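You operate a simulated robot arm through the tools that you are given. There is no shell and no other tool.

Carry out the task below with a simulated two-armed robot. There is one attempt and no reset: what you move stays moved.

Task
Flush the barrier bag: pump to 15 kPa, bleed to 0, then pump to 20 kPa.
Fine: bleed knob shut for pumping and at the end; the bag must not split.

Only the result counts: the job must be done as asked and must still hold three seconds after the hand-in. Knocking over, shifting, dropping, spilling or breaking anything else fails it.

Robot
Two 7-joint arms with two-finger parallel grippers on one trunk that stands fixed in place. Base frame: the origin is at the foot of the trunk, x ahead of it, y to its left, z up; the work surface is at about z = 900. Units: mm, degrees, N and s.
The left shoulder is at [62, 197, 1229], the right one opposite. With the tool pointing down near the work surface each hand reaches from about 260 to 700 mm from the base axis, measured 20 degrees to its own side. Payload 1.57 kg a hand.
The TCP of each hand is the grasp point between the finger pads, 30 mm short of the fingertips. In the tool frame z runs along the fingers and y along their closing line. The gripper opens to 110 mm. The fingers are 24 mm wide and 12 mm thick; the gripper's body (48 by 112 mm) begins 78 mm behind the TCP.
Orientation is told as [roll, pitch, yaw] about the base's x, y, z axes, in that order, counted from this pose: with the fingers straight down and closing along the base's y, the tool's x points along the base's -x, its y along +y and its z along -z.

Tools
- The arms move only by the tool servo_tool. It takes "left_commands", "right_commands" or both (then of equal length, played together; a hand with none holds still); each is a list that holds one entry, the list of rows, each a list of 7 numbers: the turn, a rotation vector about the tool's x, y, z in degrees, then the shift along the tool's x, y, z in m, then the gripper command, from -1 (fully open) to 1 (shut), values between in proportion. In form: [[[wx, wy, wz, x, y, z, jaw], ...]]. A call has 1 to 20 rows; each row is the pose to reach, as a shift and turn from the pose commanded when the call began, along the tool's axes at that moment. Rows are played at 5 a second. More than 50 mm and 8.6 degrees between two rows, or a gripper value outside its range, and nothing of the call is played. A pose out of reach is approached as far as the arm can. The call stops where the force on the tool passes 40 N (or 10 N more than at its start, if that is more) or the arm is blocked; 0.2 s more then pass. The fingers move at their own pace (about 72 mm/s each) and stop on an object; they squeeze with about 32 N. The grip force told is the motor's: it shows also when the fingers shut on nothing. Time passes only in rows, and 0.2 s behind the last, so rows that repeat a pose let the fingers close. It gives the time, the measured TCP pose, the force on the tool (base axes), the opening and the grip force at its end, in the units of the frame above (readings bear some noise), with the torque about the TCP (base axes, N m) and any sound that the robot's microphone picked up.
- Cameras (640 x 400 px; columns grow to the right, rows downward): "scene" is now at [102.7, 3.6, 1803.3]; the picture's right is [0.05, -1.00, -0.00], its down [-0.84, -0.04, -0.53] and it looks along [0.53, 0.03, -0.85] (base axes); focal length 376 px, centre (320, 200). "left" rides on the left gripper at [70, -16, -141] in its tool frame; the picture's right is [0.23, 0.97, 0.00], its down [-0.85, 0.20, -0.48] and it looks along [-0.47, 0.11, 0.88] (tool axes); focal length 222 px, centre (320, 200). "right" rides on the right gripper at [70, 16, -141] in its tool frame; the picture's right is [-0.23, 0.97, 0.00], its down [-0.85, -0.20, -0.48] and it looks along [-0.47, -0.11, 0.88] (tool axes); focal length 222 px, centre (320, 200). There is no depth. A picture from a camera that has moved, and an enlarged one, comes with that camera's place and axes in the base frame and with its lens.
- camera(camera): a new picture of that camera. It takes no simulated time.
- move_column(by): slides the trunk up (or, below 0, down) by that many mm; the arms and the scene camera ride with it, the base frame stays. It gives what a move gives, with no picture.
- pan_tilt(pan, tilt): turns the head with the scene camera to pan (to the left, within 86 degrees either way) and tilt (down, from -29 to 69), counted from straight ahead of the robot. It gives what a move gives.
- close_up(camera, box): a new picture of the part [left, top, right, bottom] of that camera's present view, enlarged. It takes no simulated time.
- sign_off(): hands the job in; it is judged then, once.

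Nothing tells you positions but the pictures and the camera data. Unless the task says otherwise, let go and move clear before handing in.

The tools are called after ">>>" by a JSON object that holds its "name" and its "arguments". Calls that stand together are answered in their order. servo_tool: Moves the arms, as the interface text tells. Its arguments: {"type":"object","properties":{"left_commands":{"type":"array"},"right_commands":{"type":"array"}},"required":[]} The other tools are called the same way: move_column (by) slides the trunk up or down; pan_tilt (pan, tilt) turns the head that bears the scene camera; camera (camera) takes a picture; close_up (camera, box) takes an enlarged picture of a part of a camera's view; sign_off () hands the job in.

At the start:

```text
clock: 0.0
left_ee_pos: [466.8, 229.3, 1382.2]
left_orientation: [0.0, 0.1, 0.1]
left_force: [-0.3, 0.7, -1.0]
left_moment: [0.02, 0.0, -0.01]
left_width: 110.0
left_finger_force: 0.1
right_ee_pos: [454.6, -250.7, 1407.4]
right_orientation: [-0.1, 0.1, 0.0]
right_force: [-0.1, -0.2, -0.8]
right_moment: [0.01, 0.03, -0.01]
right_width: 110.0
right_finger_force: 0.0
trunk travel left (down, up): [-825.0, 165.0]
head pan, tilt: [2.8, 57.7]
```

scene: 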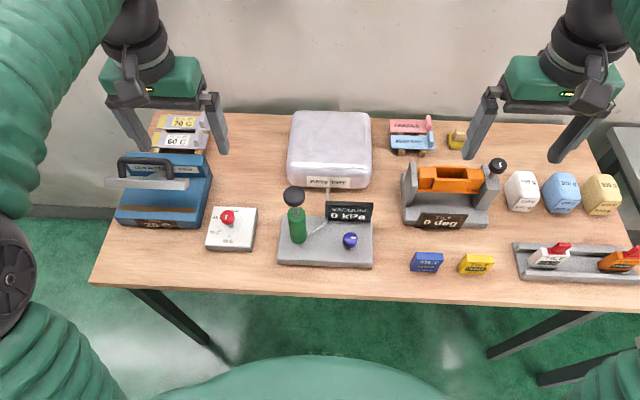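
right: 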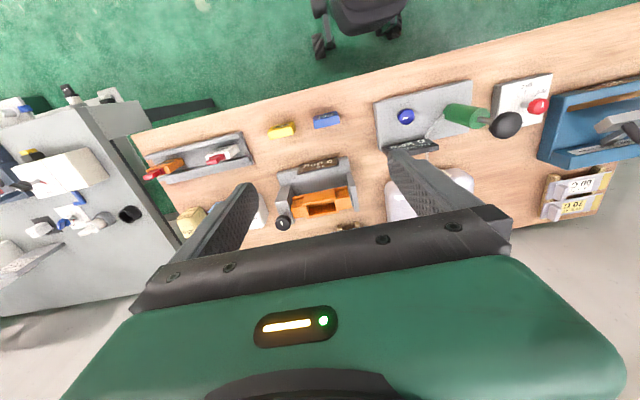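
left: 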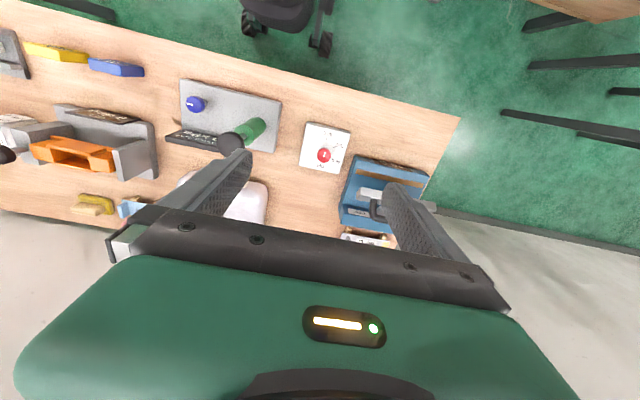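

I see a small pump station near the front centre of the table: a green cylinder with a black knob, a "VACUUM 0 kPa" display and a blue knob. A tube leads from it to a white bag, and I'll look closer before moving.

>>> {"name": "close_up", "arguments": {"camera": "scene", "box": [260, 170, 400, 280]}}

>>> {"name": "close_up", "arguments": {"camera": "scene", "box": [270, 95, 390, 200]}}

>>> {"name": "close_up", "arguments": {"camera": "left", "box": [150, 60, 310, 180]}}

>>> {"name": "close_up", "arguments": {"camera": "right", "box": [360, 60, 540, 180]}}

```text
3.64 times, centred on (330, 225) of scene
camera zoom: at [102.7, 3.6, 1803.3], right [0.05, -1.0, 0.0], down [-0.84, -0.04, -0.53], along [0.53, 0.03, -0.85], focal length 1367 px, centre (284, 109)
```

zoom: 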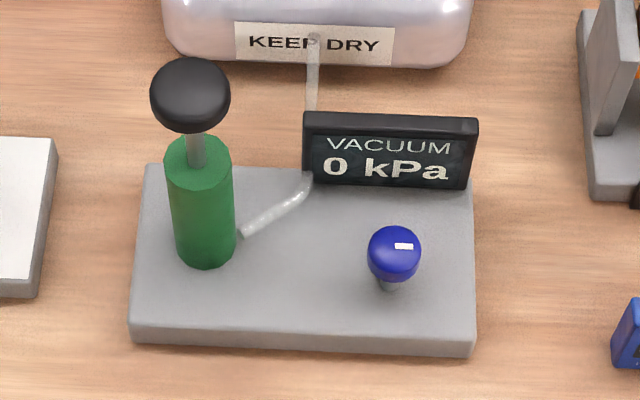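

```text
3.81 times, centred on (330, 148) of scene
camera zoom: at [102.7, 3.6, 1803.3], right [0.05, -1.0, 0.0], down [-0.84, -0.04, -0.53], along [0.53, 0.03, -0.85], focal length 1432 px, centre (282, 400)
```

zoom: 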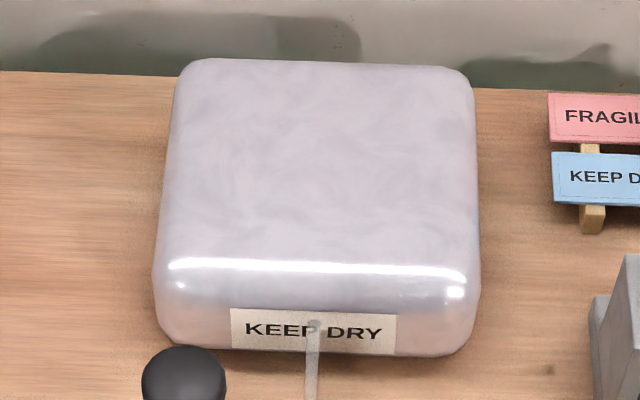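

```text
3.33 times, centred on (230, 120) of left
camera zoom: at [396.4, 211.7, 1523.7], right [-0.23, 0.97, 0.0], down [0.86, 0.2, 0.48], along [0.47, 0.11, -0.88], focal length 740 px, centre (620, 467)
```

zoom: 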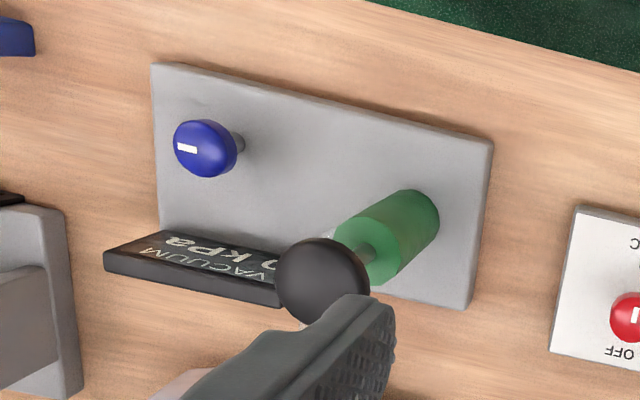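

```text
3.33 times, centred on (450, 120) of right
camera zoom: at [385.8, -234.4, 1548.2], right [0.23, 0.97, 0.0], down [0.86, -0.2, 0.48], along [0.47, -0.11, -0.88], focal length 740 px, centre (-113, 467)
```

zoom: 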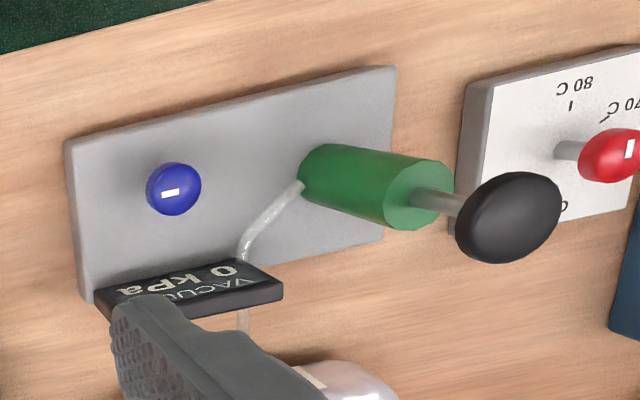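

The black pump knob triangulates to about [535, 81, 1124] and the blue bleed knob to about [512, -48, 976]. I'll bring the left hand over the pump at a safe height, and the right hand nearer the blue knob, to look closer.

>>> {"name": "servo_tool", "arguments": {"left_commands": [[[0, 0, 0, -0.011, -0.025, 0.02, -0.2], [0, 0, 0, -0.022, -0.05, 0.04, -0.2], [0, 0, 0, -0.033, -0.075, 0.06, -0.2], [0, 0, 0, -0.045, -0.1, 0.08, -0.2], [0, 0, 0, -0.057, -0.125, 0.1, -0.2], [0, 0, 0, -0.068, -0.148, 0.122, -0.2], [0, 0, 0, -0.068, -0.148, 0.122, -0.2]]]}}

```text
clock: 1.6
left_ee_pos: [534.7, 79.8, 1261.7]
left_orientation: [0.1, 0.0, 0.0]
left_force: [-0.4, 0.1, 0.8]
left_moment: [0.01, 0.01, 0.01]
left_width: 66.1
left_finger_force: 0.0
right_ee_pos: [453.7, -251.5, 1408.6]
right_orientation: [0.0, 0.1, 0.1]
right_force: [0.3, 0.1, -0.3]
right_moment: [0.04, 0.0, 0.0]
right_width: 110.0
right_finger_force: 0.1
trunk travel left (down, up): [-825.0, 165.0]
head pan, tilt: [2.8, 57.7]
```

The left hand is now above the pump with the fingers about 66 mm apart. I'll check its alignment from the wrist and scene cameras.

>>> {"name": "camera", "arguments": {"camera": "left"}}

>>> {"name": "camera", "arguments": {"camera": "scene"}}

>>> {"name": "camera", "arguments": {"camera": "right"}}

```text
taken
camera left: at [463.5, 63.5, 1402.6], right [-0.23, 0.97, 0.0], down [0.85, 0.2, 0.48], along [0.47, 0.11, -0.88], focal length 222 px, centre (320, 200)
```

left: 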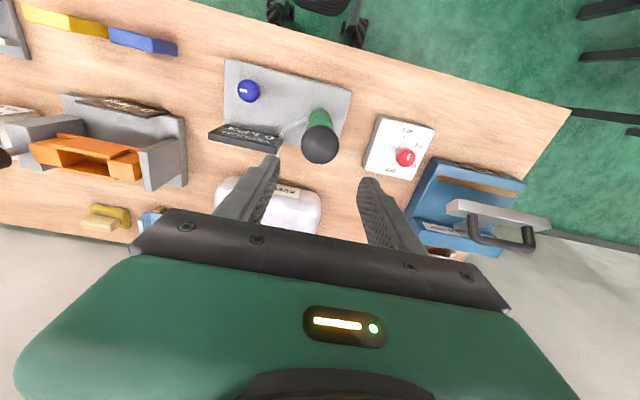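

```text
taken
camera scene: at [102.8, 2.0, 1803.3], right [0.05, -1.0, 0.0], down [-0.84, -0.04, -0.53], along [0.53, 0.03, -0.85], focal length 376 px, centre (320, 200)
```

scene: 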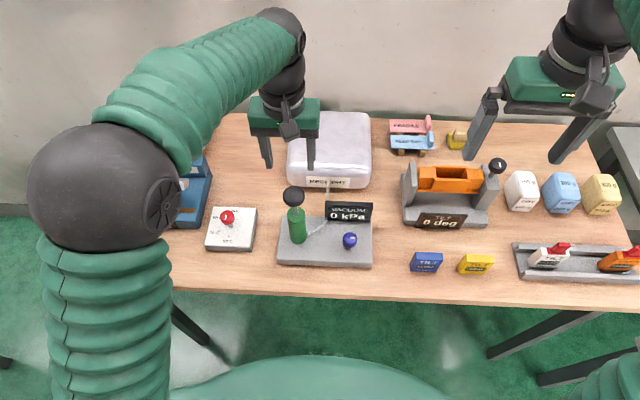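

```text
taken
camera right: at [383.7, -235.8, 1548.7], right [0.23, 0.97, 0.0], down [0.85, -0.2, 0.48], along [0.47, -0.11, -0.88], focal length 222 px, centre (320, 200)
```

right: 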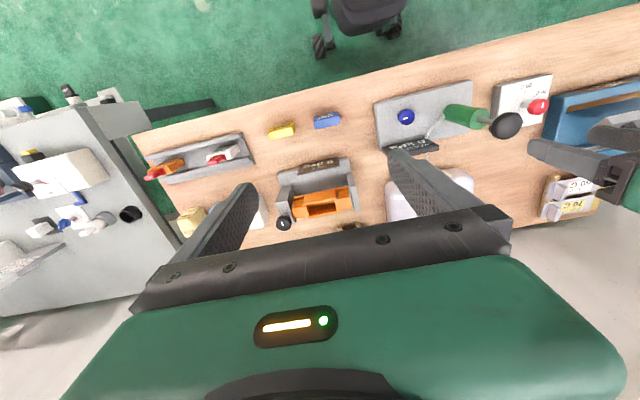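

I'll zoom in from the wrist camera on the pump and the blue knob to refine both positions.

>>> {"name": "close_up", "arguments": {"camera": "left", "box": [200, 50, 376, 170]}}

>>> {"name": "close_up", "arguments": {"camera": "right", "box": [370, 70, 546, 180]}}

>>> {"name": "close_up", "arguments": {"camera": "scene", "box": [270, 170, 390, 275]}}

```text
3.33 times, centred on (288, 110) of left
camera zoom: at [463.5, 63.5, 1402.6], right [-0.23, 0.97, 0.0], down [0.85, 0.2, 0.48], along [0.47, 0.11, -0.88], focal length 740 px, centre (427, 500)
```

zoom: 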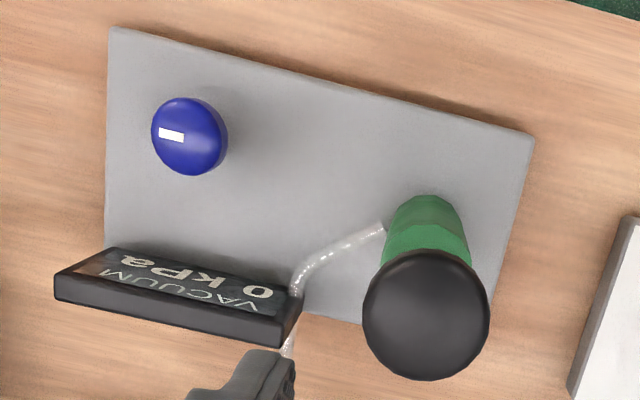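

```text
3.64 times, centred on (458, 125) of right
camera zoom: at [383.7, -235.8, 1548.7], right [0.23, 0.97, 0.0], down [0.85, -0.2, 0.48], along [0.47, -0.11, -0.88], focal length 808 px, centre (-182, 473)
```

zoom: 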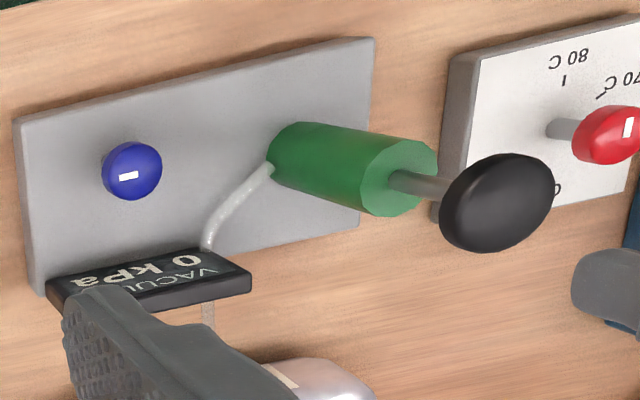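

```text
3.81 times, centred on (330, 222) of scene
camera zoom: at [102.8, 2.0, 1803.3], right [0.05, -1.0, 0.0], down [-0.84, -0.04, -0.53], along [0.53, 0.03, -0.85], focal length 1432 px, centre (282, 114)
```

zoom: 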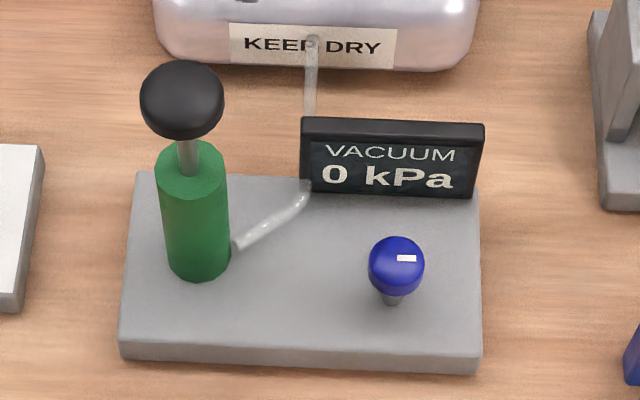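

The pump knob is about 48 mm wide at [536, 80, 1123], with the cylinder top near z = 1046. The left hand is aligned over it, so I'll lower it around the knob with the jaws open and then check.

>>> {"name": "servo_tool", "arguments": {"left_commands": [[[0, 0, 0, -0.001, 0, 0.025, -0.35], [0, 0, 0, -0.001, 0, 0.05, -0.35], [0, 0, 0, -0.001, 0, 0.075, -0.35], [0, 0, 0, -0.001, 0, 0.095, -0.35], [0, 0, 0, -0.001, 0, 0.11, -0.35], [0, 0, 0, -0.001, 0, 0.125, -0.35], [0, 0, 0, -0.001, 0, 0.125, -0.35]]]}}

```text
clock: 3.2
left_ee_pos: [534.0, 80.0, 1136.9]
left_orientation: [0.1, -0.1, -0.1]
left_force: [-0.2, -0.3, 0.1]
left_moment: [-0.02, -0.01, -0.02]
left_width: 74.2
left_finger_force: 0.1
right_ee_pos: [454.0, -251.1, 1408.7]
right_orientation: [0.0, 0.0, -0.1]
right_force: [0.8, 0.6, 0.1]
right_moment: [-0.02, 0.01, 0.05]
right_width: 110.0
right_finger_force: 0.1
trunk travel left (down, up): [-825.0, 165.0]
head pan, tilt: [2.8, 57.7]
```

>>> {"name": "close_up", "arguments": {"camera": "scene", "box": [250, 150, 390, 275]}}

>>> {"name": "close_up", "arguments": {"camera": "left", "box": [220, 80, 440, 240]}}

>>> {"name": "close_up", "arguments": {"camera": "right", "box": [370, 70, 600, 200]}}

```text
3.20 times, centred on (320, 212) of scene
camera zoom: at [103.2, 2.7, 1803.2], right [0.05, -1.0, 0.0], down [-0.84, -0.04, -0.53], along [0.53, 0.03, -0.85], focal length 1203 px, centre (320, 160)
```

zoom: 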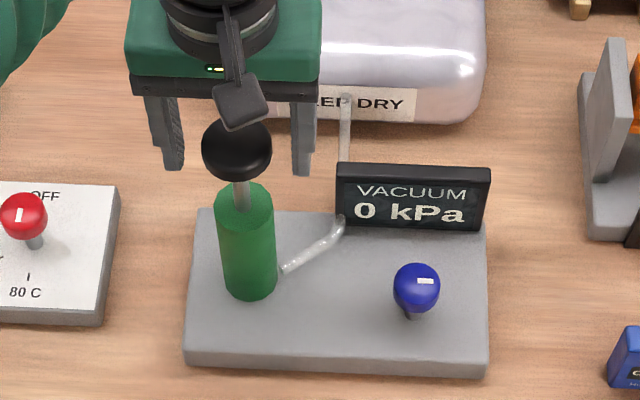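

```text
2.50 times, centred on (330, 160) of left
camera zoom: at [464.5, 63.4, 1278.0], right [-0.23, 0.97, 0.0], down [0.86, 0.2, 0.48], along [0.47, 0.11, -0.88], focal length 555 px, centre (295, 300)
```

zoom: 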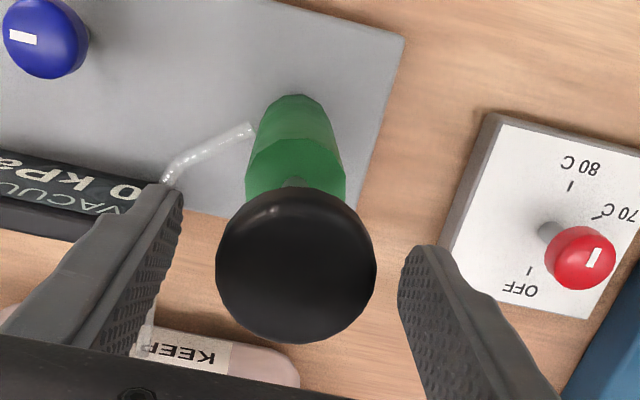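

```text
2.78 times, centred on (485, 135) of right
camera zoom: at [384.3, -235.2, 1548.6], right [0.23, 0.97, 0.0], down [0.86, -0.2, 0.48], along [0.47, -0.11, -0.88], focal length 618 px, centre (-139, 381)
```

zoom: 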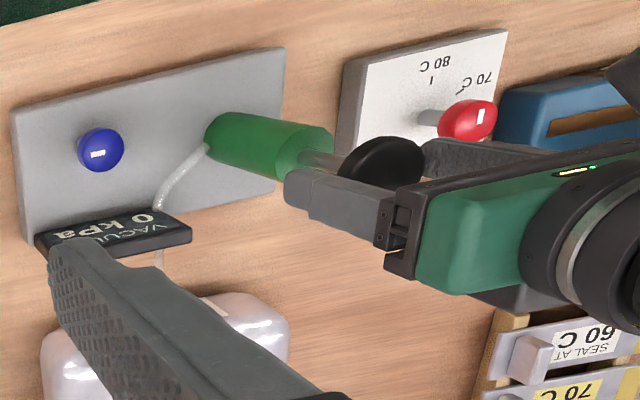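

The fingers straddle the black knob evenly. I'll close on it and read the forces.

>>> {"name": "servo_tool", "arguments": {"left_commands": [[[0, 0, 0, 0, 0, 0, 0.2], [0, 0, 0, 0, 0, 0, 1], [0, 0, 0, 0, 0, 0, 1], [0, 0, 0, 0, 0, 0, 1]]]}}

```text
clock: 4.2
left_ee_pos: [534.7, 80.2, 1137.1]
left_orientation: [0.0, 0.0, -0.1]
left_force: [-0.3, 1.3, -1.0]
left_moment: [0.02, -0.03, -0.02]
left_width: 47.0
left_finger_force: 44.6
right_ee_pos: [454.8, -250.3, 1407.6]
right_orientation: [0.0, 0.1, 0.0]
right_force: [0.4, 0.4, 0.0]
right_moment: [0.05, -0.01, -0.02]
right_width: 109.9
right_finger_force: 0.1
trunk travel left (down, up): [-825.0, 165.0]
head pan, tilt: [2.8, 57.7]
```

The knob is gripped at 47 mm. I'll push down 10 mm first to feel the resistance and see whether the reading responds.

>>> {"name": "servo_tool", "arguments": {"left_commands": [[[0, 0, 0, 0, 0, 0.005, 1], [0, 0, 0, 0, 0, 0.01, 1], [0, 0, 0, 0, 0, 0.01, 1]]]}}

>>> {"name": "close_up", "arguments": {"camera": "scene", "box": [250, 150, 390, 275]}}

```text
clock: 5.0
left_ee_pos: [536.1, 79.8, 1127.5]
left_orientation: [0.1, -0.1, 0.0]
left_force: [3.9, 1.6, 6.8]
left_moment: [0.12, 0.04, -0.01]
left_width: 46.8
left_finger_force: 44.8
right_ee_pos: [454.3, -250.7, 1407.4]
right_orientation: [0.1, 0.0, 0.0]
right_force: [0.3, 0.5, 0.2]
right_moment: [-0.05, 0.04, 0.0]
right_width: 110.2
right_finger_force: 0.1
trunk travel left (down, up): [-825.0, 165.0]
head pan, tilt: [2.8, 57.7]
```

```text
3.20 times, centred on (320, 212) of scene
camera zoom: at [103.6, 3.4, 1803.3], right [0.05, -1.0, 0.0], down [-0.85, -0.04, -0.53], along [0.53, 0.03, -0.85], focal length 1203 px, centre (320, 160)
```

zoom: 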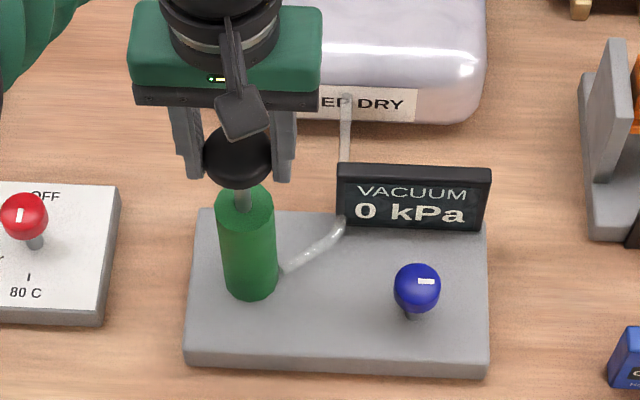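

The knob went down 10 mm with about 7 N of resistance, and the reading is still 0. I'll continue the stroke in small steps.

>>> {"name": "servo_tool", "arguments": {"left_commands": [[[0, 0, 0, 0, 0, 0.005, 1], [0, 0, 0, 0, 0, 0.01, 1], [0, 0, 0, 0, 0, 0.015, 1], [0, 0, 0, 0, 0, 0.015, 1]]]}}

>>> {"name": "close_up", "arguments": {"camera": "scene", "box": [250, 150, 390, 275]}}

```text
clock: 6.0
left_ee_pos: [536.6, 79.8, 1114.5]
left_orientation: [-0.1, -0.3, -0.1]
left_force: [7.7, 3.5, 27.5]
left_moment: [0.11, 0.13, 0.0]
left_width: 46.7
left_finger_force: 44.7
right_ee_pos: [451.8, -250.0, 1408.7]
right_orientation: [-0.1, -0.2, 0.0]
right_force: [-1.3, -0.4, 0.3]
right_moment: [0.03, 0.02, -0.01]
right_width: 109.9
right_finger_force: 0.1
trunk travel left (down, up): [-825.0, 165.0]
head pan, tilt: [2.8, 57.7]
heard: click
```

```text
3.20 times, centred on (320, 212) of scene
camera zoom: at [100.8, 4.0, 1803.8], right [0.05, -1.0, 0.0], down [-0.84, -0.04, -0.53], along [0.53, 0.03, -0.85], focal length 1203 px, centre (320, 160)
```

zoom: 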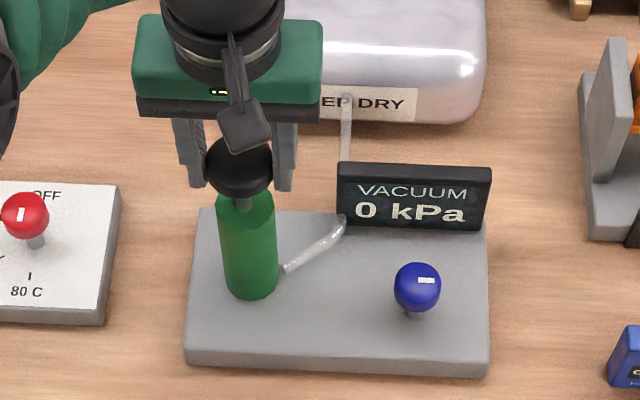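

There was a click and the resistance rose to 27 N at z = 1114, so this looks like the bottom of the stroke. I'll return the plunger to the top and check the reading.

>>> {"name": "servo_tool", "arguments": {"left_commands": [[[0, 0, 0, 0, 0, -0.006, 1], [0, 0, 0, 0, 0, -0.012, 1], [0, 0, 0, 0, 0, -0.018, 1], [0, 0, 0, 0, 0, -0.024, 1], [0, 0, 0, 0, 0, -0.024, 1]]]}}

>>> {"name": "close_up", "arguments": {"camera": "scene", "box": [250, 150, 390, 275]}}

```text
clock: 7.2
left_ee_pos: [534.3, 80.7, 1135.3]
left_orientation: [0.0, 0.1, 0.0]
left_force: [5.6, 1.8, 2.4]
left_moment: [0.03, 0.41, 0.0]
left_width: 46.9
left_finger_force: 44.8
right_ee_pos: [455.9, -249.9, 1407.6]
right_orientation: [0.0, 0.0, 0.0]
right_force: [-1.1, -1.0, 0.9]
right_moment: [-0.04, 0.0, 0.03]
right_width: 110.0
right_finger_force: 0.0
trunk travel left (down, up): [-825.0, 165.0]
head pan, tilt: [2.8, 57.7]
```

```text
3.20 times, centred on (320, 212) of scene
camera zoom: at [105.2, 4.0, 1803.1], right [0.05, -1.0, 0.0], down [-0.85, -0.04, -0.53], along [0.53, 0.03, -0.85], focal length 1203 px, centre (320, 160)
```

zoom: 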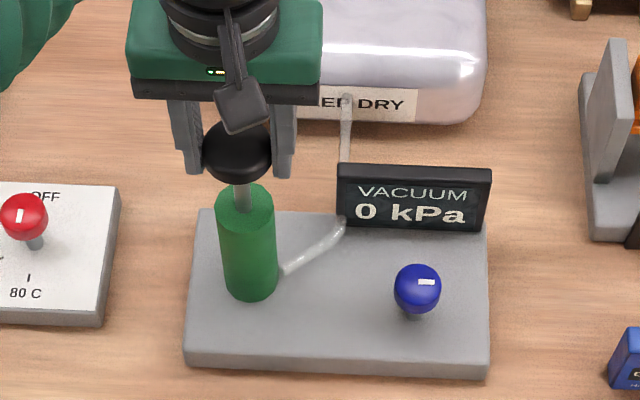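

The reading is still 0 after a full click stroke, so the bleed knob may be open. I'll release the plunger, lift the left hand clear, and attend to the blue knob with the right hand.

>>> {"name": "servo_tool", "arguments": {"left_commands": [[[0, 0, 0, 0, 0, 0, -0.35], [0, 0, 0, 0, 0, 0, -0.35], [0, 0, 0, 0, 0, -0.03, -0.35], [0, 0, 0, 0, 0, -0.07, -0.35], [0, 0, 0, 0, 0, -0.11, -0.35], [0, 0, 0, 0, 0.045, -0.11, -0.35], [0, 0, 0, 0, 0.09, -0.11, -0.35], [0, 0, 0, 0, 0.135, -0.11, -0.35], [0, 0, 0, 0, 0.18, -0.11, -0.35], [0, 0, 0, 0, 0.18, -0.11, -0.35]]]}}

>>> {"name": "close_up", "arguments": {"camera": "scene", "box": [250, 100, 410, 275]}}

```text
clock: 9.4
left_ee_pos: [534.8, 264.4, 1243.2]
left_orientation: [0.0, 0.0, 0.0]
left_force: [0.1, -0.4, 0.1]
left_moment: [0.02, 0.0, 0.04]
left_width: 74.0
left_finger_force: 0.1
right_ee_pos: [454.3, -249.7, 1408.3]
right_orientation: [0.0, 0.1, 0.0]
right_force: [-0.2, -0.6, 0.0]
right_moment: [0.0, 0.05, 0.0]
right_width: 109.9
right_finger_force: 0.0
trunk travel left (down, up): [-825.0, 165.0]
head pan, tilt: [2.8, 57.7]
```

```text
2.29 times, centred on (330, 188) of scene
camera zoom: at [103.8, 4.1, 1803.2], right [0.05, -1.0, 0.0], down [-0.85, -0.04, -0.53], along [0.53, 0.03, -0.85], focal length 859 px, centre (297, 229)
```

zoom: 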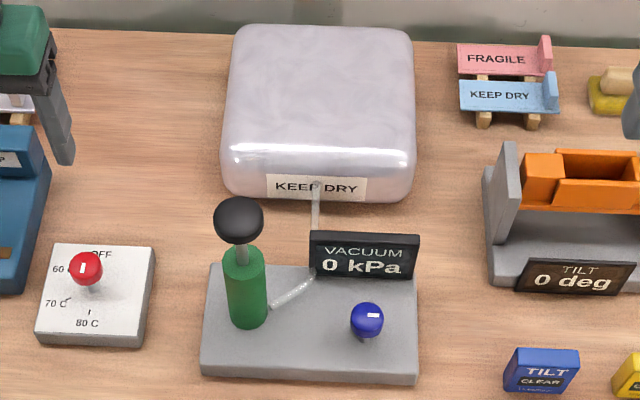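

The left hand is clear and the plunger has sprung back up, with the knob at its old height. Next the right hand goes above the blue knob at a safe height for a close look.

>>> {"name": "servo_tool", "arguments": {"right_commands": [[[0, 0, 0, -0.0058, 0.0202, 0.03, -0.1], [0, 0, 0, -0.0116, 0.0404, 0.06, -0.1], [0, 0, 0, -0.0174, 0.0606, 0.09, -0.1], [0, 0, 0, -0.0232, 0.0808, 0.12, -0.1], [0, 0, 0, -0.029, 0.101, 0.15, -0.1], [0, 0, 0, -0.0348, 0.1212, 0.18, -0.1], [0, 0, 0, -0.0406, 0.1414, 0.21, -0.1], [0, 0, 0, -0.0464, 0.1616, 0.24, -0.1], [0, 0, 0, -0.0522, 0.1818, 0.27, -0.1], [0, 0, 0, -0.058, 0.202, 0.3, -0.1], [0, 0, 0, -0.058, 0.202, 0.3, -0.1]]]}}

>>> {"name": "camera", "arguments": {"camera": "right"}}

>>> {"name": "camera", "arguments": {"camera": "scene"}}

```text
clock: 11.8
left_ee_pos: [534.8, 265.1, 1244.1]
left_orientation: [-0.1, -0.1, 0.1]
left_force: [0.7, -1.1, 0.3]
left_moment: [0.03, 0.0, 0.0]
left_width: 74.3
left_finger_force: 0.0
right_ee_pos: [511.5, -45.2, 1107.8]
right_orientation: [-0.1, 0.0, 0.0]
right_force: [-0.2, -1.5, 0.8]
right_moment: [-0.01, -0.01, -0.01]
right_width: 60.6
right_finger_force: 0.2
trunk travel left (down, up): [-825.0, 165.0]
head pan, tilt: [2.8, 57.7]
```

```text
taken
camera right: at [442.0, -30.1, 1248.4], right [0.23, 0.97, 0.0], down [0.85, -0.2, 0.48], along [0.47, -0.11, -0.88], focal length 222 px, centre (320, 200)
```

right: 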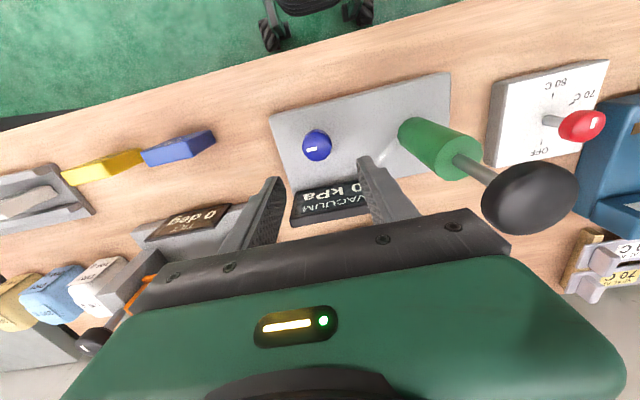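

```text
taken
camera scene: at [103.8, 5.7, 1803.2], right [0.05, -1.0, 0.0], down [-0.85, -0.04, -0.53], along [0.53, 0.03, -0.85], focal length 376 px, centre (320, 200)
```

scene: 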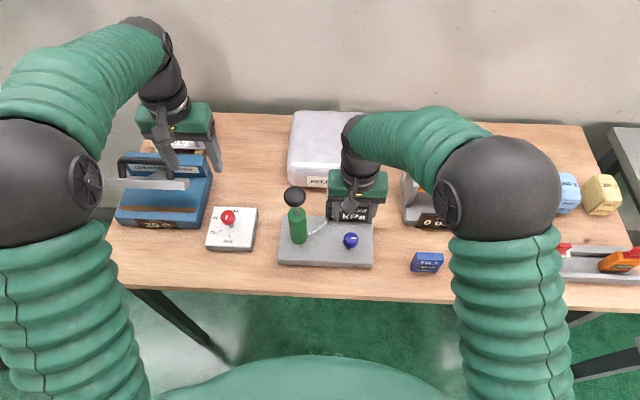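

>>> {"name": "close_up", "arguments": {"camera": "right", "box": [250, 90, 410, 190]}}

>>> {"name": "close_up", "arguments": {"camera": "scene", "box": [310, 190, 390, 260]}}

>>> {"name": "close_up", "arguments": {"camera": "left", "box": [0, 0, 640, 400]}}

```text
4.00 times, centred on (330, 140) of right
camera zoom: at [442.0, -30.1, 1248.4], right [0.23, 0.97, 0.0], down [0.85, -0.2, 0.48], along [0.47, -0.11, -0.88], focal length 888 px, centre (280, 440)
```

zoom: 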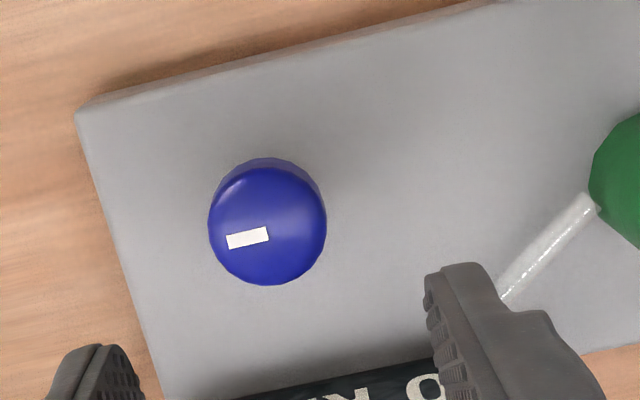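

```text
5.71 times, centred on (350, 225) of scene
camera zoom: at [103.8, 5.7, 1803.2], right [0.05, -1.0, 0.0], down [-0.85, -0.04, -0.53], along [0.53, 0.03, -0.85], focal length 2148 px, centre (149, 57)
```

zoom: 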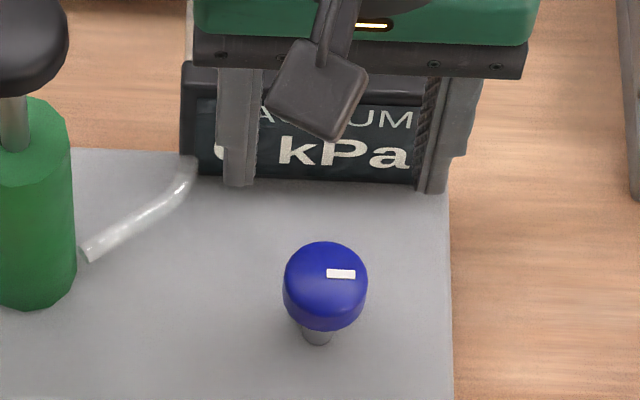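

```text
1.00 times, centred on (320, 200) of left (not enlarged: the box is as wide or as high as the picture)
camera zoom: at [463.4, 248.6, 1384.9], right [-0.23, 0.97, 0.0], down [0.85, 0.2, 0.48], along [0.47, 0.11, -0.88], focal length 222 px, centre (320, 200)
```

zoom: 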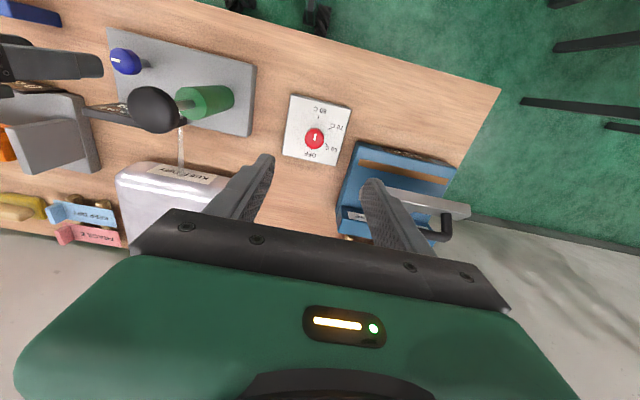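

The blue knob is about 36 mm across at [512, -50, 976], its white mark points to -y, and the plate top is near z = 917. I'll lower the right hand around it.

>>> {"name": "servo_tool", "arguments": {"right_commands": [[[0, 0, 0, -0.001, -0.005, 0.02, -0.1], [0, 0, 0, -0.001, -0.005, 0.045, -0.1], [0, 0, 0, -0.001, -0.005, 0.07, -0.1], [0, 0, 0, -0.001, -0.005, 0.09, -0.1], [0, 0, 0, -0.001, -0.005, 0.11, -0.1], [0, 0, 0, -0.001, -0.005, 0.125, -0.1], [0, 0, 0, -0.001, -0.005, 0.125, -0.1]]]}}

>>> {"name": "close_up", "arguments": {"camera": "right", "box": [220, 80, 420, 240]}}

>>> {"name": "close_up", "arguments": {"camera": "scene", "box": [310, 190, 390, 260]}}

```text
clock: 13.4
left_ee_pos: [533.3, 264.7, 1244.1]
left_orientation: [0.0, 0.0, 0.0]
left_force: [-0.3, 0.5, 0.4]
left_moment: [-0.03, -0.05, 0.02]
left_width: 74.4
left_finger_force: 0.0
right_ee_pos: [512.5, -52.9, 983.7]
right_orientation: [-0.1, 0.0, 0.0]
right_force: [0.0, 0.7, 0.6]
right_moment: [0.01, -0.01, 0.01]
right_width: 60.4
right_finger_force: 0.0
trunk travel left (down, up): [-825.0, 165.0]
head pan, tilt: [2.8, 57.7]
```

```text
2.50 times, centred on (320, 160) of right
camera zoom: at [443.3, -37.4, 1124.3], right [0.23, 0.97, 0.0], down [0.85, -0.2, 0.48], along [0.47, -0.11, -0.88], focal length 555 px, centre (320, 300)
```

zoom: 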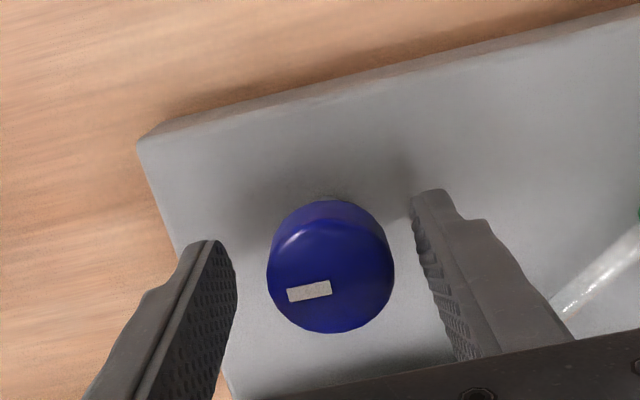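

```text
5.71 times, centred on (350, 225) of scene
camera zoom: at [103.8, 5.2, 1803.2], right [0.05, -1.0, 0.0], down [-0.85, -0.04, -0.53], along [0.53, 0.03, -0.85], focal length 2148 px, centre (149, 57)
```

zoom: 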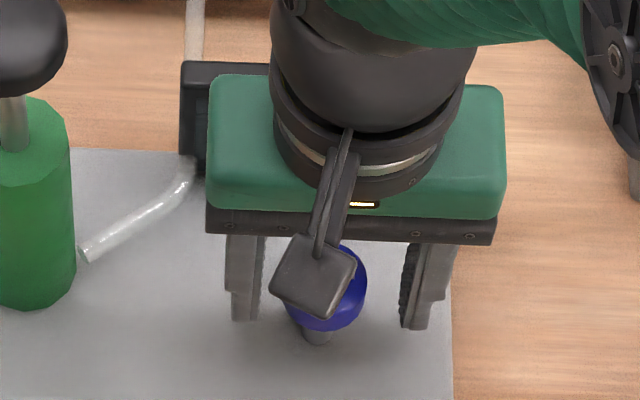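

The knob centre is about 2 mm to the +y side of the grasp point. I'll shift by that amount and close on it.

>>> {"name": "servo_tool", "arguments": {"right_commands": [[[0, 0, 0, 0, 0.002, 0, -0.1], [0, 0, 0, 0, 0.002, 0, 0.15], [0, 0, 0, 0, 0.002, 0, 1], [0, 0, 0, 0, 0.002, 0, 1], [0, 0, 0, 0, 0.002, 0, 1]]]}}

>>> {"name": "close_up", "arguments": {"camera": "right", "box": [220, 80, 420, 240]}}

```text
clock: 14.6
left_ee_pos: [533.7, 265.9, 1243.3]
left_orientation: [-0.2, 0.2, 0.0]
left_force: [-0.5, -0.6, 0.4]
left_moment: [-0.01, 0.0, -0.03]
left_width: 74.4
left_finger_force: 0.1
right_ee_pos: [513.3, -49.8, 984.1]
right_orientation: [-0.2, 0.0, 0.0]
right_force: [0.5, 6.2, -2.4]
right_moment: [0.07, -0.17, -0.02]
right_width: 35.4
right_finger_force: 42.8
trunk travel left (down, up): [-825.0, 165.0]
head pan, tilt: [2.8, 57.7]
```

```text
2.50 times, centred on (320, 160) of right
camera zoom: at [443.9, -33.8, 1124.2], right [0.23, 0.97, 0.0], down [0.86, -0.2, 0.48], along [0.47, -0.11, -0.88], focal length 555 px, centre (320, 300)
```

zoom: 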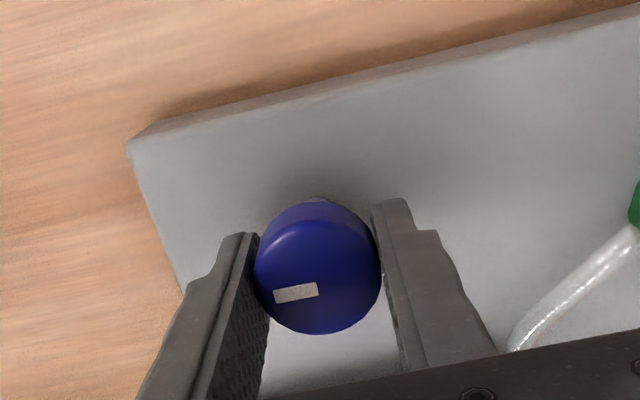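

The knob is gripped at 35 mm. I'll turn it gently clockwise (seen from above) by 8 degrees and read the torque to find out whether it is already at its shut stop.

>>> {"name": "servo_tool", "arguments": {"right_commands": [[[0, 0, 4, 0, 0, 0, 1], [0, 0, 8, 0, 0, 0, 1], [0, 0, 8, 0, 0, 0, 1]]]}}

>>> {"name": "close_up", "arguments": {"camera": "right", "box": [220, 80, 420, 240]}}

```text
clock: 15.4
left_ee_pos: [535.5, 264.5, 1243.5]
left_orientation: [-0.1, 0.0, -0.1]
left_force: [-0.6, -0.3, 0.1]
left_moment: [0.03, 0.0, -0.03]
left_width: 74.0
left_finger_force: 0.0
right_ee_pos: [512.8, -48.3, 983.1]
right_orientation: [-0.1, 0.0, -7.9]
right_force: [2.6, 3.5, 4.8]
right_moment: [0.06, 0.7, -0.02]
right_width: 35.5
right_finger_force: 42.6
trunk travel left (down, up): [-825.0, 165.0]
head pan, tilt: [2.8, 57.7]
```

```text
2.50 times, centred on (320, 160) of right
camera zoom: at [446.7, -24.5, 1124.1], right [0.36, 0.93, 0.0], down [0.82, -0.32, 0.48], along [0.45, -0.17, -0.88], focal length 555 px, centre (320, 300)
```

zoom: 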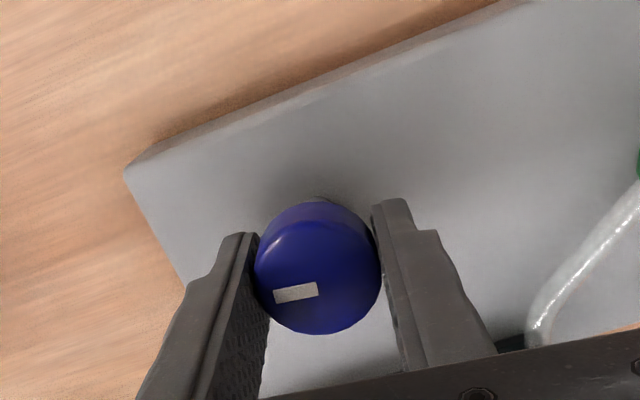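

The knob turned freely with the hand, so it was not at a clockwise stop. I'll keep turning clockwise while watching the torque.

>>> {"name": "servo_tool", "arguments": {"right_commands": [[[0, 0, 6, 0, 0, 0, 1], [0, 0, 12, 0, 0, 0, 1], [0, 0, 18, 0, 0, 0, 1], [0, 0, 24, 0, 0, 0, 1], [0, 0, 24, 0, 0, 0, 1]]]}}

>>> {"name": "close_up", "arguments": {"camera": "right", "box": [220, 80, 420, 240]}}

```text
clock: 16.6
left_ee_pos: [532.1, 263.9, 1243.8]
left_orientation: [0.0, 0.0, 0.0]
left_force: [-0.6, -0.3, 0.0]
left_moment: [-0.01, -0.01, -0.02]
left_width: 74.3
left_finger_force: 0.0
right_ee_pos: [512.7, -51.0, 982.5]
right_orientation: [0.1, -0.2, -32.1]
right_force: [2.6, -3.7, 17.2]
right_moment: [-0.1, 0.35, 0.0]
right_width: 35.5
right_finger_force: 42.6
trunk travel left (down, up): [-825.0, 165.0]
head pan, tilt: [2.8, 57.7]
```

```text
2.50 times, centred on (320, 160) of right
camera zoom: at [462.3, -0.9, 1124.0], right [0.71, 0.7, 0.0], down [0.62, -0.62, 0.48], along [0.34, -0.34, -0.88], focal length 555 px, centre (320, 300)
```

zoom: 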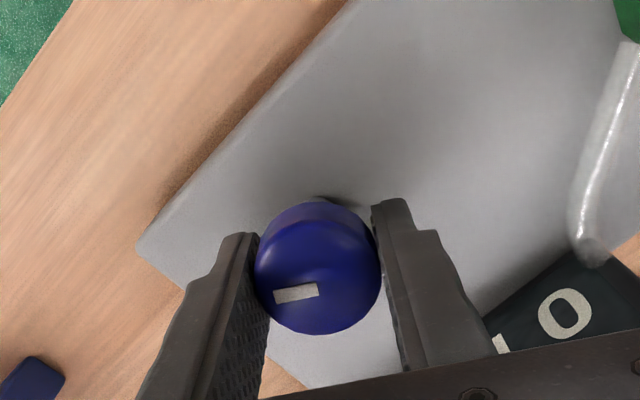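

It is still free to turn, but the vertical force has built up to 17 N, so I'll ease up a little while turning further clockwise.

>>> {"name": "servo_tool", "arguments": {"right_commands": [[[0, 0, 0, 0, 0, -0.001, 1], [0, 0, 6, 0, 0, -0.001, 1], [0, 0, 12, 0, 0, -0.001, 1], [0, 0, 18, 0, 0, -0.001, 1], [0, 0, 24, 0, 0, -0.001, 1], [0, 0, 24, 0, 0, -0.001, 1]]]}}

>>> {"name": "close_up", "arguments": {"camera": "right", "box": [220, 80, 420, 240]}}

```text
clock: 18.0
left_ee_pos: [533.7, 261.6, 1244.6]
left_orientation: [0.1, 0.0, 0.0]
left_force: [-0.5, -0.2, -0.2]
left_moment: [-0.02, -0.01, -0.02]
left_width: 74.2
left_finger_force: 0.1
right_ee_pos: [511.6, -52.9, 983.2]
right_orientation: [-0.1, 0.2, -56.2]
right_force: [-3.2, -5.6, 3.5]
right_moment: [0.01, 0.23, 0.02]
right_width: 35.6
right_finger_force: 42.0
trunk travel left (down, up): [-825.0, 165.0]
head pan, tilt: [2.8, 57.7]
```

```text
2.50 times, centred on (320, 160) of right
camera zoom: at [487.1, 14.2, 1124.2], right [0.94, 0.35, 0.0], down [0.31, -0.82, 0.48], along [0.17, -0.45, -0.88], focal length 555 px, centre (320, 300)
```

zoom: 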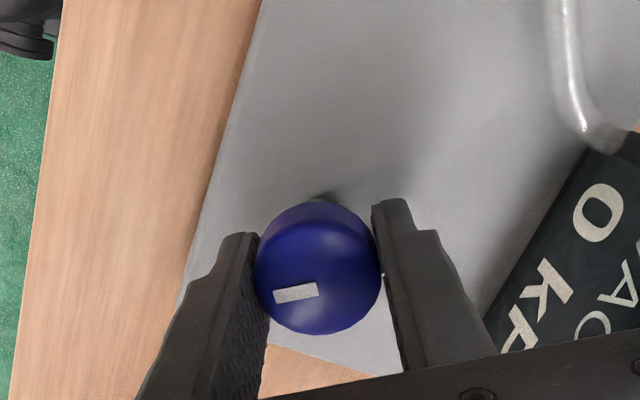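

The knob is still turning freely at 56 degrees, and the vertical force is low again. I'll continue clockwise.

>>> {"name": "servo_tool", "arguments": {"right_commands": [[[0, 0, 6, 0, 0, 0, 1], [0, 0, 12, 0, 0, 0, 1], [0, 0, 18, 0, 0, 0, 1], [0, 0, 24, 0, 0, 0, 1], [0, 0, 24, 0, 0, 0, 1]]]}}

>>> {"name": "close_up", "arguments": {"camera": "right", "box": [220, 80, 420, 240]}}

```text
clock: 19.2
left_ee_pos: [532.2, 262.1, 1245.2]
left_orientation: [0.1, -0.1, -0.1]
left_force: [-0.6, -0.2, 0.7]
left_moment: [0.01, 0.01, 0.04]
left_width: 74.4
left_finger_force: 0.1
right_ee_pos: [510.2, -52.2, 983.7]
right_orientation: [0.0, 0.1, -80.2]
right_force: [-13.5, -6.8, -6.2]
right_moment: [-0.21, 0.18, 0.03]
right_width: 35.2
right_finger_force: 42.7
trunk travel left (down, up): [-825.0, 165.0]
head pan, tilt: [2.8, 57.7]
```

```text
2.50 times, centred on (320, 160) of right
camera zoom: at [515.5, 18.2, 1124.2], right [1.0, -0.06, 0.0], down [-0.05, -0.88, 0.48], along [-0.03, -0.48, -0.88], focal length 555 px, centre (320, 300)
```

zoom: 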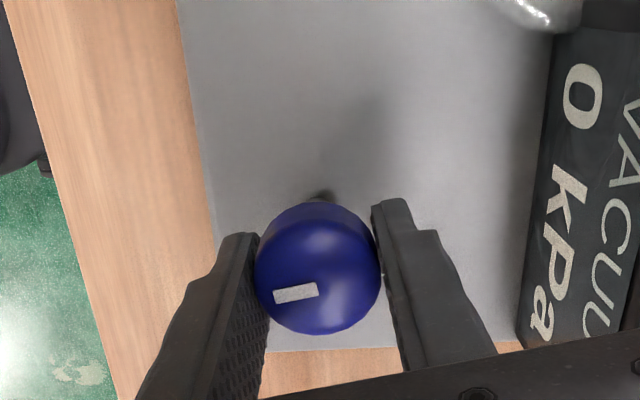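

Still no stop at 80 degrees, but a 13 N side load has built up along x. I'll shift 2 mm to relieve it and turn on slowly.

>>> {"name": "servo_tool", "arguments": {"right_commands": [[[0, 0, 0, 0, -0.002, 0, 1], [0, 0, 4, 0, -0.002, 0, 1], [0, 0, 8, 0, -0.002, 0, 1], [0, 0, 12, 0, -0.002, 0, 1], [0, 0, 12, 0, -0.002, 0, 1]]]}}

>>> {"name": "close_up", "arguments": {"camera": "right", "box": [220, 80, 420, 240]}}

```text
clock: 20.4
left_ee_pos: [533.8, 262.7, 1244.9]
left_orientation: [0.0, 0.1, 0.0]
left_force: [-0.3, -0.2, 0.1]
left_moment: [0.0, 0.02, 0.02]
left_width: 74.6
left_finger_force: 0.0
right_ee_pos: [510.3, -53.0, 983.8]
right_orientation: [-0.1, 0.1, -92.2]
right_force: [-16.5, -5.5, -21.2]
right_moment: [0.22, 0.2, 0.43]
right_width: 35.3
right_finger_force: 42.1
trunk travel left (down, up): [-825.0, 165.0]
head pan, tilt: [2.8, 57.7]
```

```text
2.50 times, centred on (320, 160) of right
camera zoom: at [529.7, 15.8, 1124.6], right [0.96, -0.26, 0.0], down [-0.23, -0.85, 0.48], along [-0.13, -0.46, -0.88], focal length 555 px, centre (320, 300)
```

zoom: 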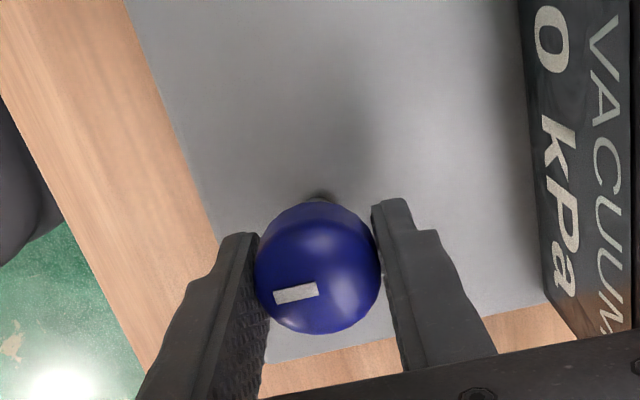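

Torque jumped to 0.43 N m at 92 degrees, so this is the clockwise stop, with the mark pointing toward the robot (-x). I'll release, lift straight up, and check the mark.

>>> {"name": "servo_tool", "arguments": {"right_commands": [[[0, 0, 0, 0, 0, 0, 0.3], [0, 0, 0, 0, 0, 0, -0.1], [0, 0, 0, 0, 0, 0, -0.1], [0, 0, 0, 0, 0, -0.04, -0.1], [0, 0, 0, 0, 0, -0.08, -0.1], [0, 0, 0, 0, 0, -0.12, -0.1], [0, 0, 0, 0, 0, -0.16, -0.1], [0, 0, 0, 0, 0, -0.16, -0.1]]]}}

>>> {"name": "close_up", "arguments": {"camera": "right", "box": [220, 80, 420, 240]}}

>>> {"name": "close_up", "arguments": {"camera": "scene", "box": [270, 180, 390, 270]}}

```text
clock: 22.2
left_ee_pos: [534.3, 264.7, 1244.2]
left_orientation: [-0.1, -0.1, 0.1]
left_force: [0.2, 0.2, -0.6]
left_moment: [0.01, -0.02, 0.0]
left_width: 74.3
left_finger_force: 0.1
right_ee_pos: [511.6, -70.3, 1140.0]
right_orientation: [-0.4, -0.6, -94.3]
right_force: [0.3, 0.1, 0.6]
right_moment: [0.0, -0.01, 0.0]
right_width: 60.5
right_finger_force: 0.1
trunk travel left (down, up): [-825.0, 165.0]
head pan, tilt: [2.8, 57.7]
```

```text
2.50 times, centred on (320, 160) of right
camera zoom: at [535.9, -0.4, 1279.6], right [0.95, -0.3, 0.0], down [-0.26, -0.83, 0.49], along [-0.15, -0.47, -0.87], focal length 555 px, centre (320, 300)
```

zoom: 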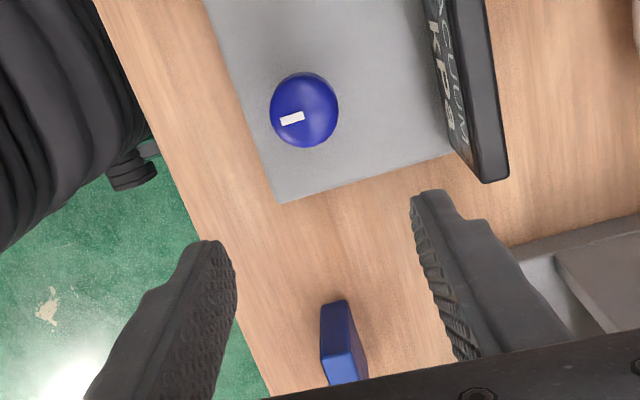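

```text
4.44 times, centred on (330, 225) of scene
camera zoom: at [103.7, 5.4, 1803.5], right [0.05, -1.0, 0.0], down [-0.85, -0.04, -0.53], along [0.53, 0.03, -0.85], focal length 1670 px, centre (276, 89)
```

zoom: 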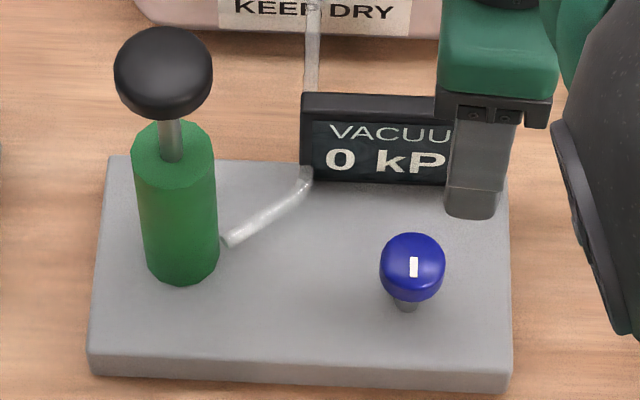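

The mark now clearly points toward the robot. I'll move the right hand up and away to its own side while untwisting the wrist.

>>> {"name": "servo_tool", "arguments": {"right_commands": [[[0, 0, -8, 0, 0, -0.02, -0.1], [0, 0, -16, 0, 0, -0.04, -0.1], [0, 0, -24, -0.015, 0, -0.06, -0.1], [0, 0, -32, -0.03, 0, -0.06, -0.1], [0, 0, -40, -0.045, 0, -0.06, -0.1], [0, 0, -48, -0.06, 0, -0.06, -0.1], [0, 0, -56, -0.075, 0, -0.06, -0.1], [0, 0, -64, -0.09, 0, -0.06, -0.1], [0, 0, -72, -0.105, 0, -0.06, -0.1], [0, 0, -80, -0.12, 0, -0.06, -0.1], [0, 0, -88, -0.135, 0, -0.06, -0.1], [0, 0, -92, -0.15, 0, -0.06, -0.1], [0, 0, -92, -0.15, 0, -0.06, -0.1]]]}}

>>> {"name": "camera", "arguments": {"camera": "scene"}}

```text
clock: 25.0
left_ee_pos: [534.8, 263.9, 1245.0]
left_orientation: [-0.1, -0.1, 0.0]
left_force: [-0.7, 0.9, 0.4]
left_moment: [-0.02, 0.02, 0.03]
left_width: 74.1
left_finger_force: 0.1
right_ee_pos: [506.5, -202.2, 1204.3]
right_orientation: [0.0, 0.0, 0.0]
right_force: [0.9, 0.2, -0.1]
right_moment: [-0.03, 0.0, 0.02]
right_width: 60.4
right_finger_force: 0.0
trunk travel left (down, up): [-825.0, 165.0]
head pan, tilt: [2.8, 57.7]
```

```text
taken
camera scene: at [103.7, 3.9, 1803.2], right [0.05, -1.0, 0.0], down [-0.85, -0.04, -0.53], along [0.53, 0.03, -0.85], focal length 376 px, centre (320, 200)
```

scene: 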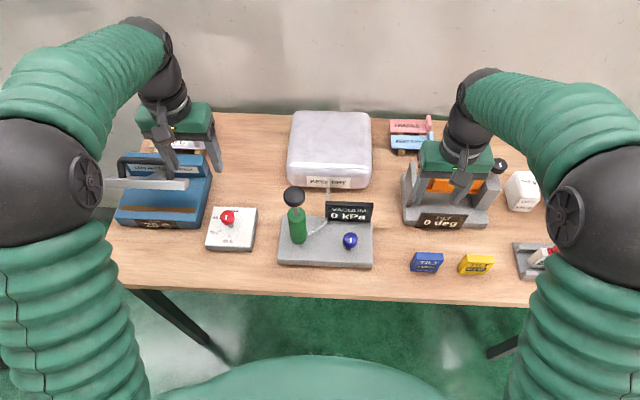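

The right hand is clear and the mark still points at the robot. I'll bring the left hand back onto the plunger and grip it.

>>> {"name": "servo_tool", "arguments": {"left_commands": [[[0, 0, 0, 0, -0.045, 0, -0.35], [0, 0, 0, 0, -0.09, 0, -0.35], [0, 0, 0, 0, -0.135, 0, -0.35], [0, 0, 0, 0, -0.18, 0, -0.35], [0, 0, 0, 0, -0.181, 0, -0.35], [0, 0, 0, 0, -0.181, 0.03, -0.35], [0, 0, 0, 0, -0.181, 0.06, -0.35], [0, 0, 0, 0, -0.181, 0.085, -0.35], [0, 0, 0, 0, -0.181, 0.107, -0.35], [0, 0, 0, 0, -0.181, 0.107, -0.35]]]}}

>>> {"name": "close_up", "arguments": {"camera": "left", "box": [220, 80, 440, 240]}}

```text
clock: 27.2
left_ee_pos: [535.3, 77.5, 1136.6]
left_orientation: [0.0, -0.1, 0.0]
left_force: [-0.7, 0.0, -0.3]
left_moment: [-0.04, 0.02, 0.0]
left_width: 74.0
left_finger_force: 0.1
right_ee_pos: [505.3, -202.2, 1203.9]
right_orientation: [0.0, 0.0, 0.0]
right_force: [-0.4, -0.5, 0.1]
right_moment: [-0.01, 0.02, 0.02]
right_width: 60.2
right_finger_force: 0.0
trunk travel left (down, up): [-825.0, 165.0]
head pan, tilt: [2.8, 57.7]
```

```text
2.50 times, centred on (330, 160) of left
camera zoom: at [464.5, 61.6, 1276.9], right [-0.23, 0.97, 0.0], down [0.86, 0.2, 0.48], along [0.47, 0.11, -0.88], focal length 555 px, centre (295, 300)
```

zoom: 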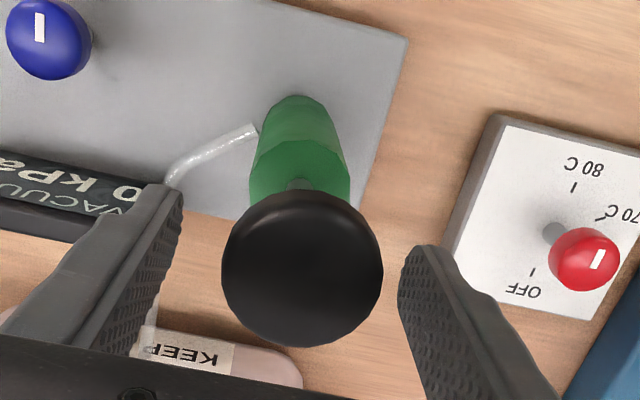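

The knob sits about 2 mm toward +y of centre, so I'll correct by that and close.

>>> {"name": "servo_tool", "arguments": {"left_commands": [[[0, 0, 0, 0, 0.002, 0, -0.35], [0, 0, 0, 0, 0.002, 0, 0.2], [0, 0, 0, 0, 0.002, 0, 1], [0, 0, 0, 0, 0.002, 0, 1], [0, 0, 0, 0, 0.002, 0, 1]]]}}

>>> {"name": "servo_tool", "arguments": {"left_commands": [[[0, 0, 0, 0, 0, 0.006, 1], [0, 0, 0, 0, 0, 0.012, 1], [0, 0, 0, 0, 0, 0.018, 1], [0, 0, 0, 0, 0, 0.022, 1], [0, 0, 0, 0, 0, 0.022, 1]]]}}

>>> {"name": "close_up", "arguments": {"camera": "scene", "box": [250, 150, 390, 275]}}

```text
clock: 28.4
left_ee_pos: [535.4, 80.8, 1135.5]
left_orientation: [-0.1, 0.0, -0.1]
left_force: [1.3, -0.2, -0.7]
left_moment: [-0.01, 0.01, 0.02]
left_width: 46.7
left_finger_force: 45.1
right_ee_pos: [505.9, -202.4, 1203.6]
right_orientation: [0.1, 0.1, 0.0]
right_force: [-1.2, 0.6, 0.7]
right_moment: [0.0, -0.03, 0.02]
right_width: 60.6
right_finger_force: 0.1
trunk travel left (down, up): [-825.0, 165.0]
head pan, tilt: [2.8, 57.7]
```

```text
clock: 29.6
left_ee_pos: [535.0, 79.8, 1116.7]
left_orientation: [0.1, -0.1, 0.0]
left_force: [2.2, 1.3, 11.0]
left_moment: [0.06, -0.3, 0.03]
left_width: 46.9
left_finger_force: 45.1
right_ee_pos: [505.5, -202.5, 1203.9]
right_orientation: [0.1, 0.0, 0.0]
right_force: [0.8, 0.4, 0.0]
right_moment: [-0.01, -0.01, -0.01]
right_width: 60.4
right_finger_force: 0.1
trunk travel left (down, up): [-825.0, 165.0]
head pan, tilt: [2.8, 57.7]
heard: click
```

```text
3.20 times, centred on (320, 212) of scene
camera zoom: at [102.1, 3.0, 1803.4], right [0.05, -1.0, 0.0], down [-0.84, -0.04, -0.53], along [0.53, 0.03, -0.85], focal length 1203 px, centre (320, 160)
```

zoom: 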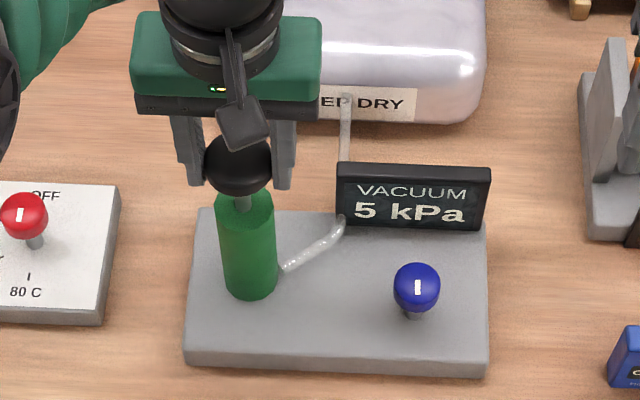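

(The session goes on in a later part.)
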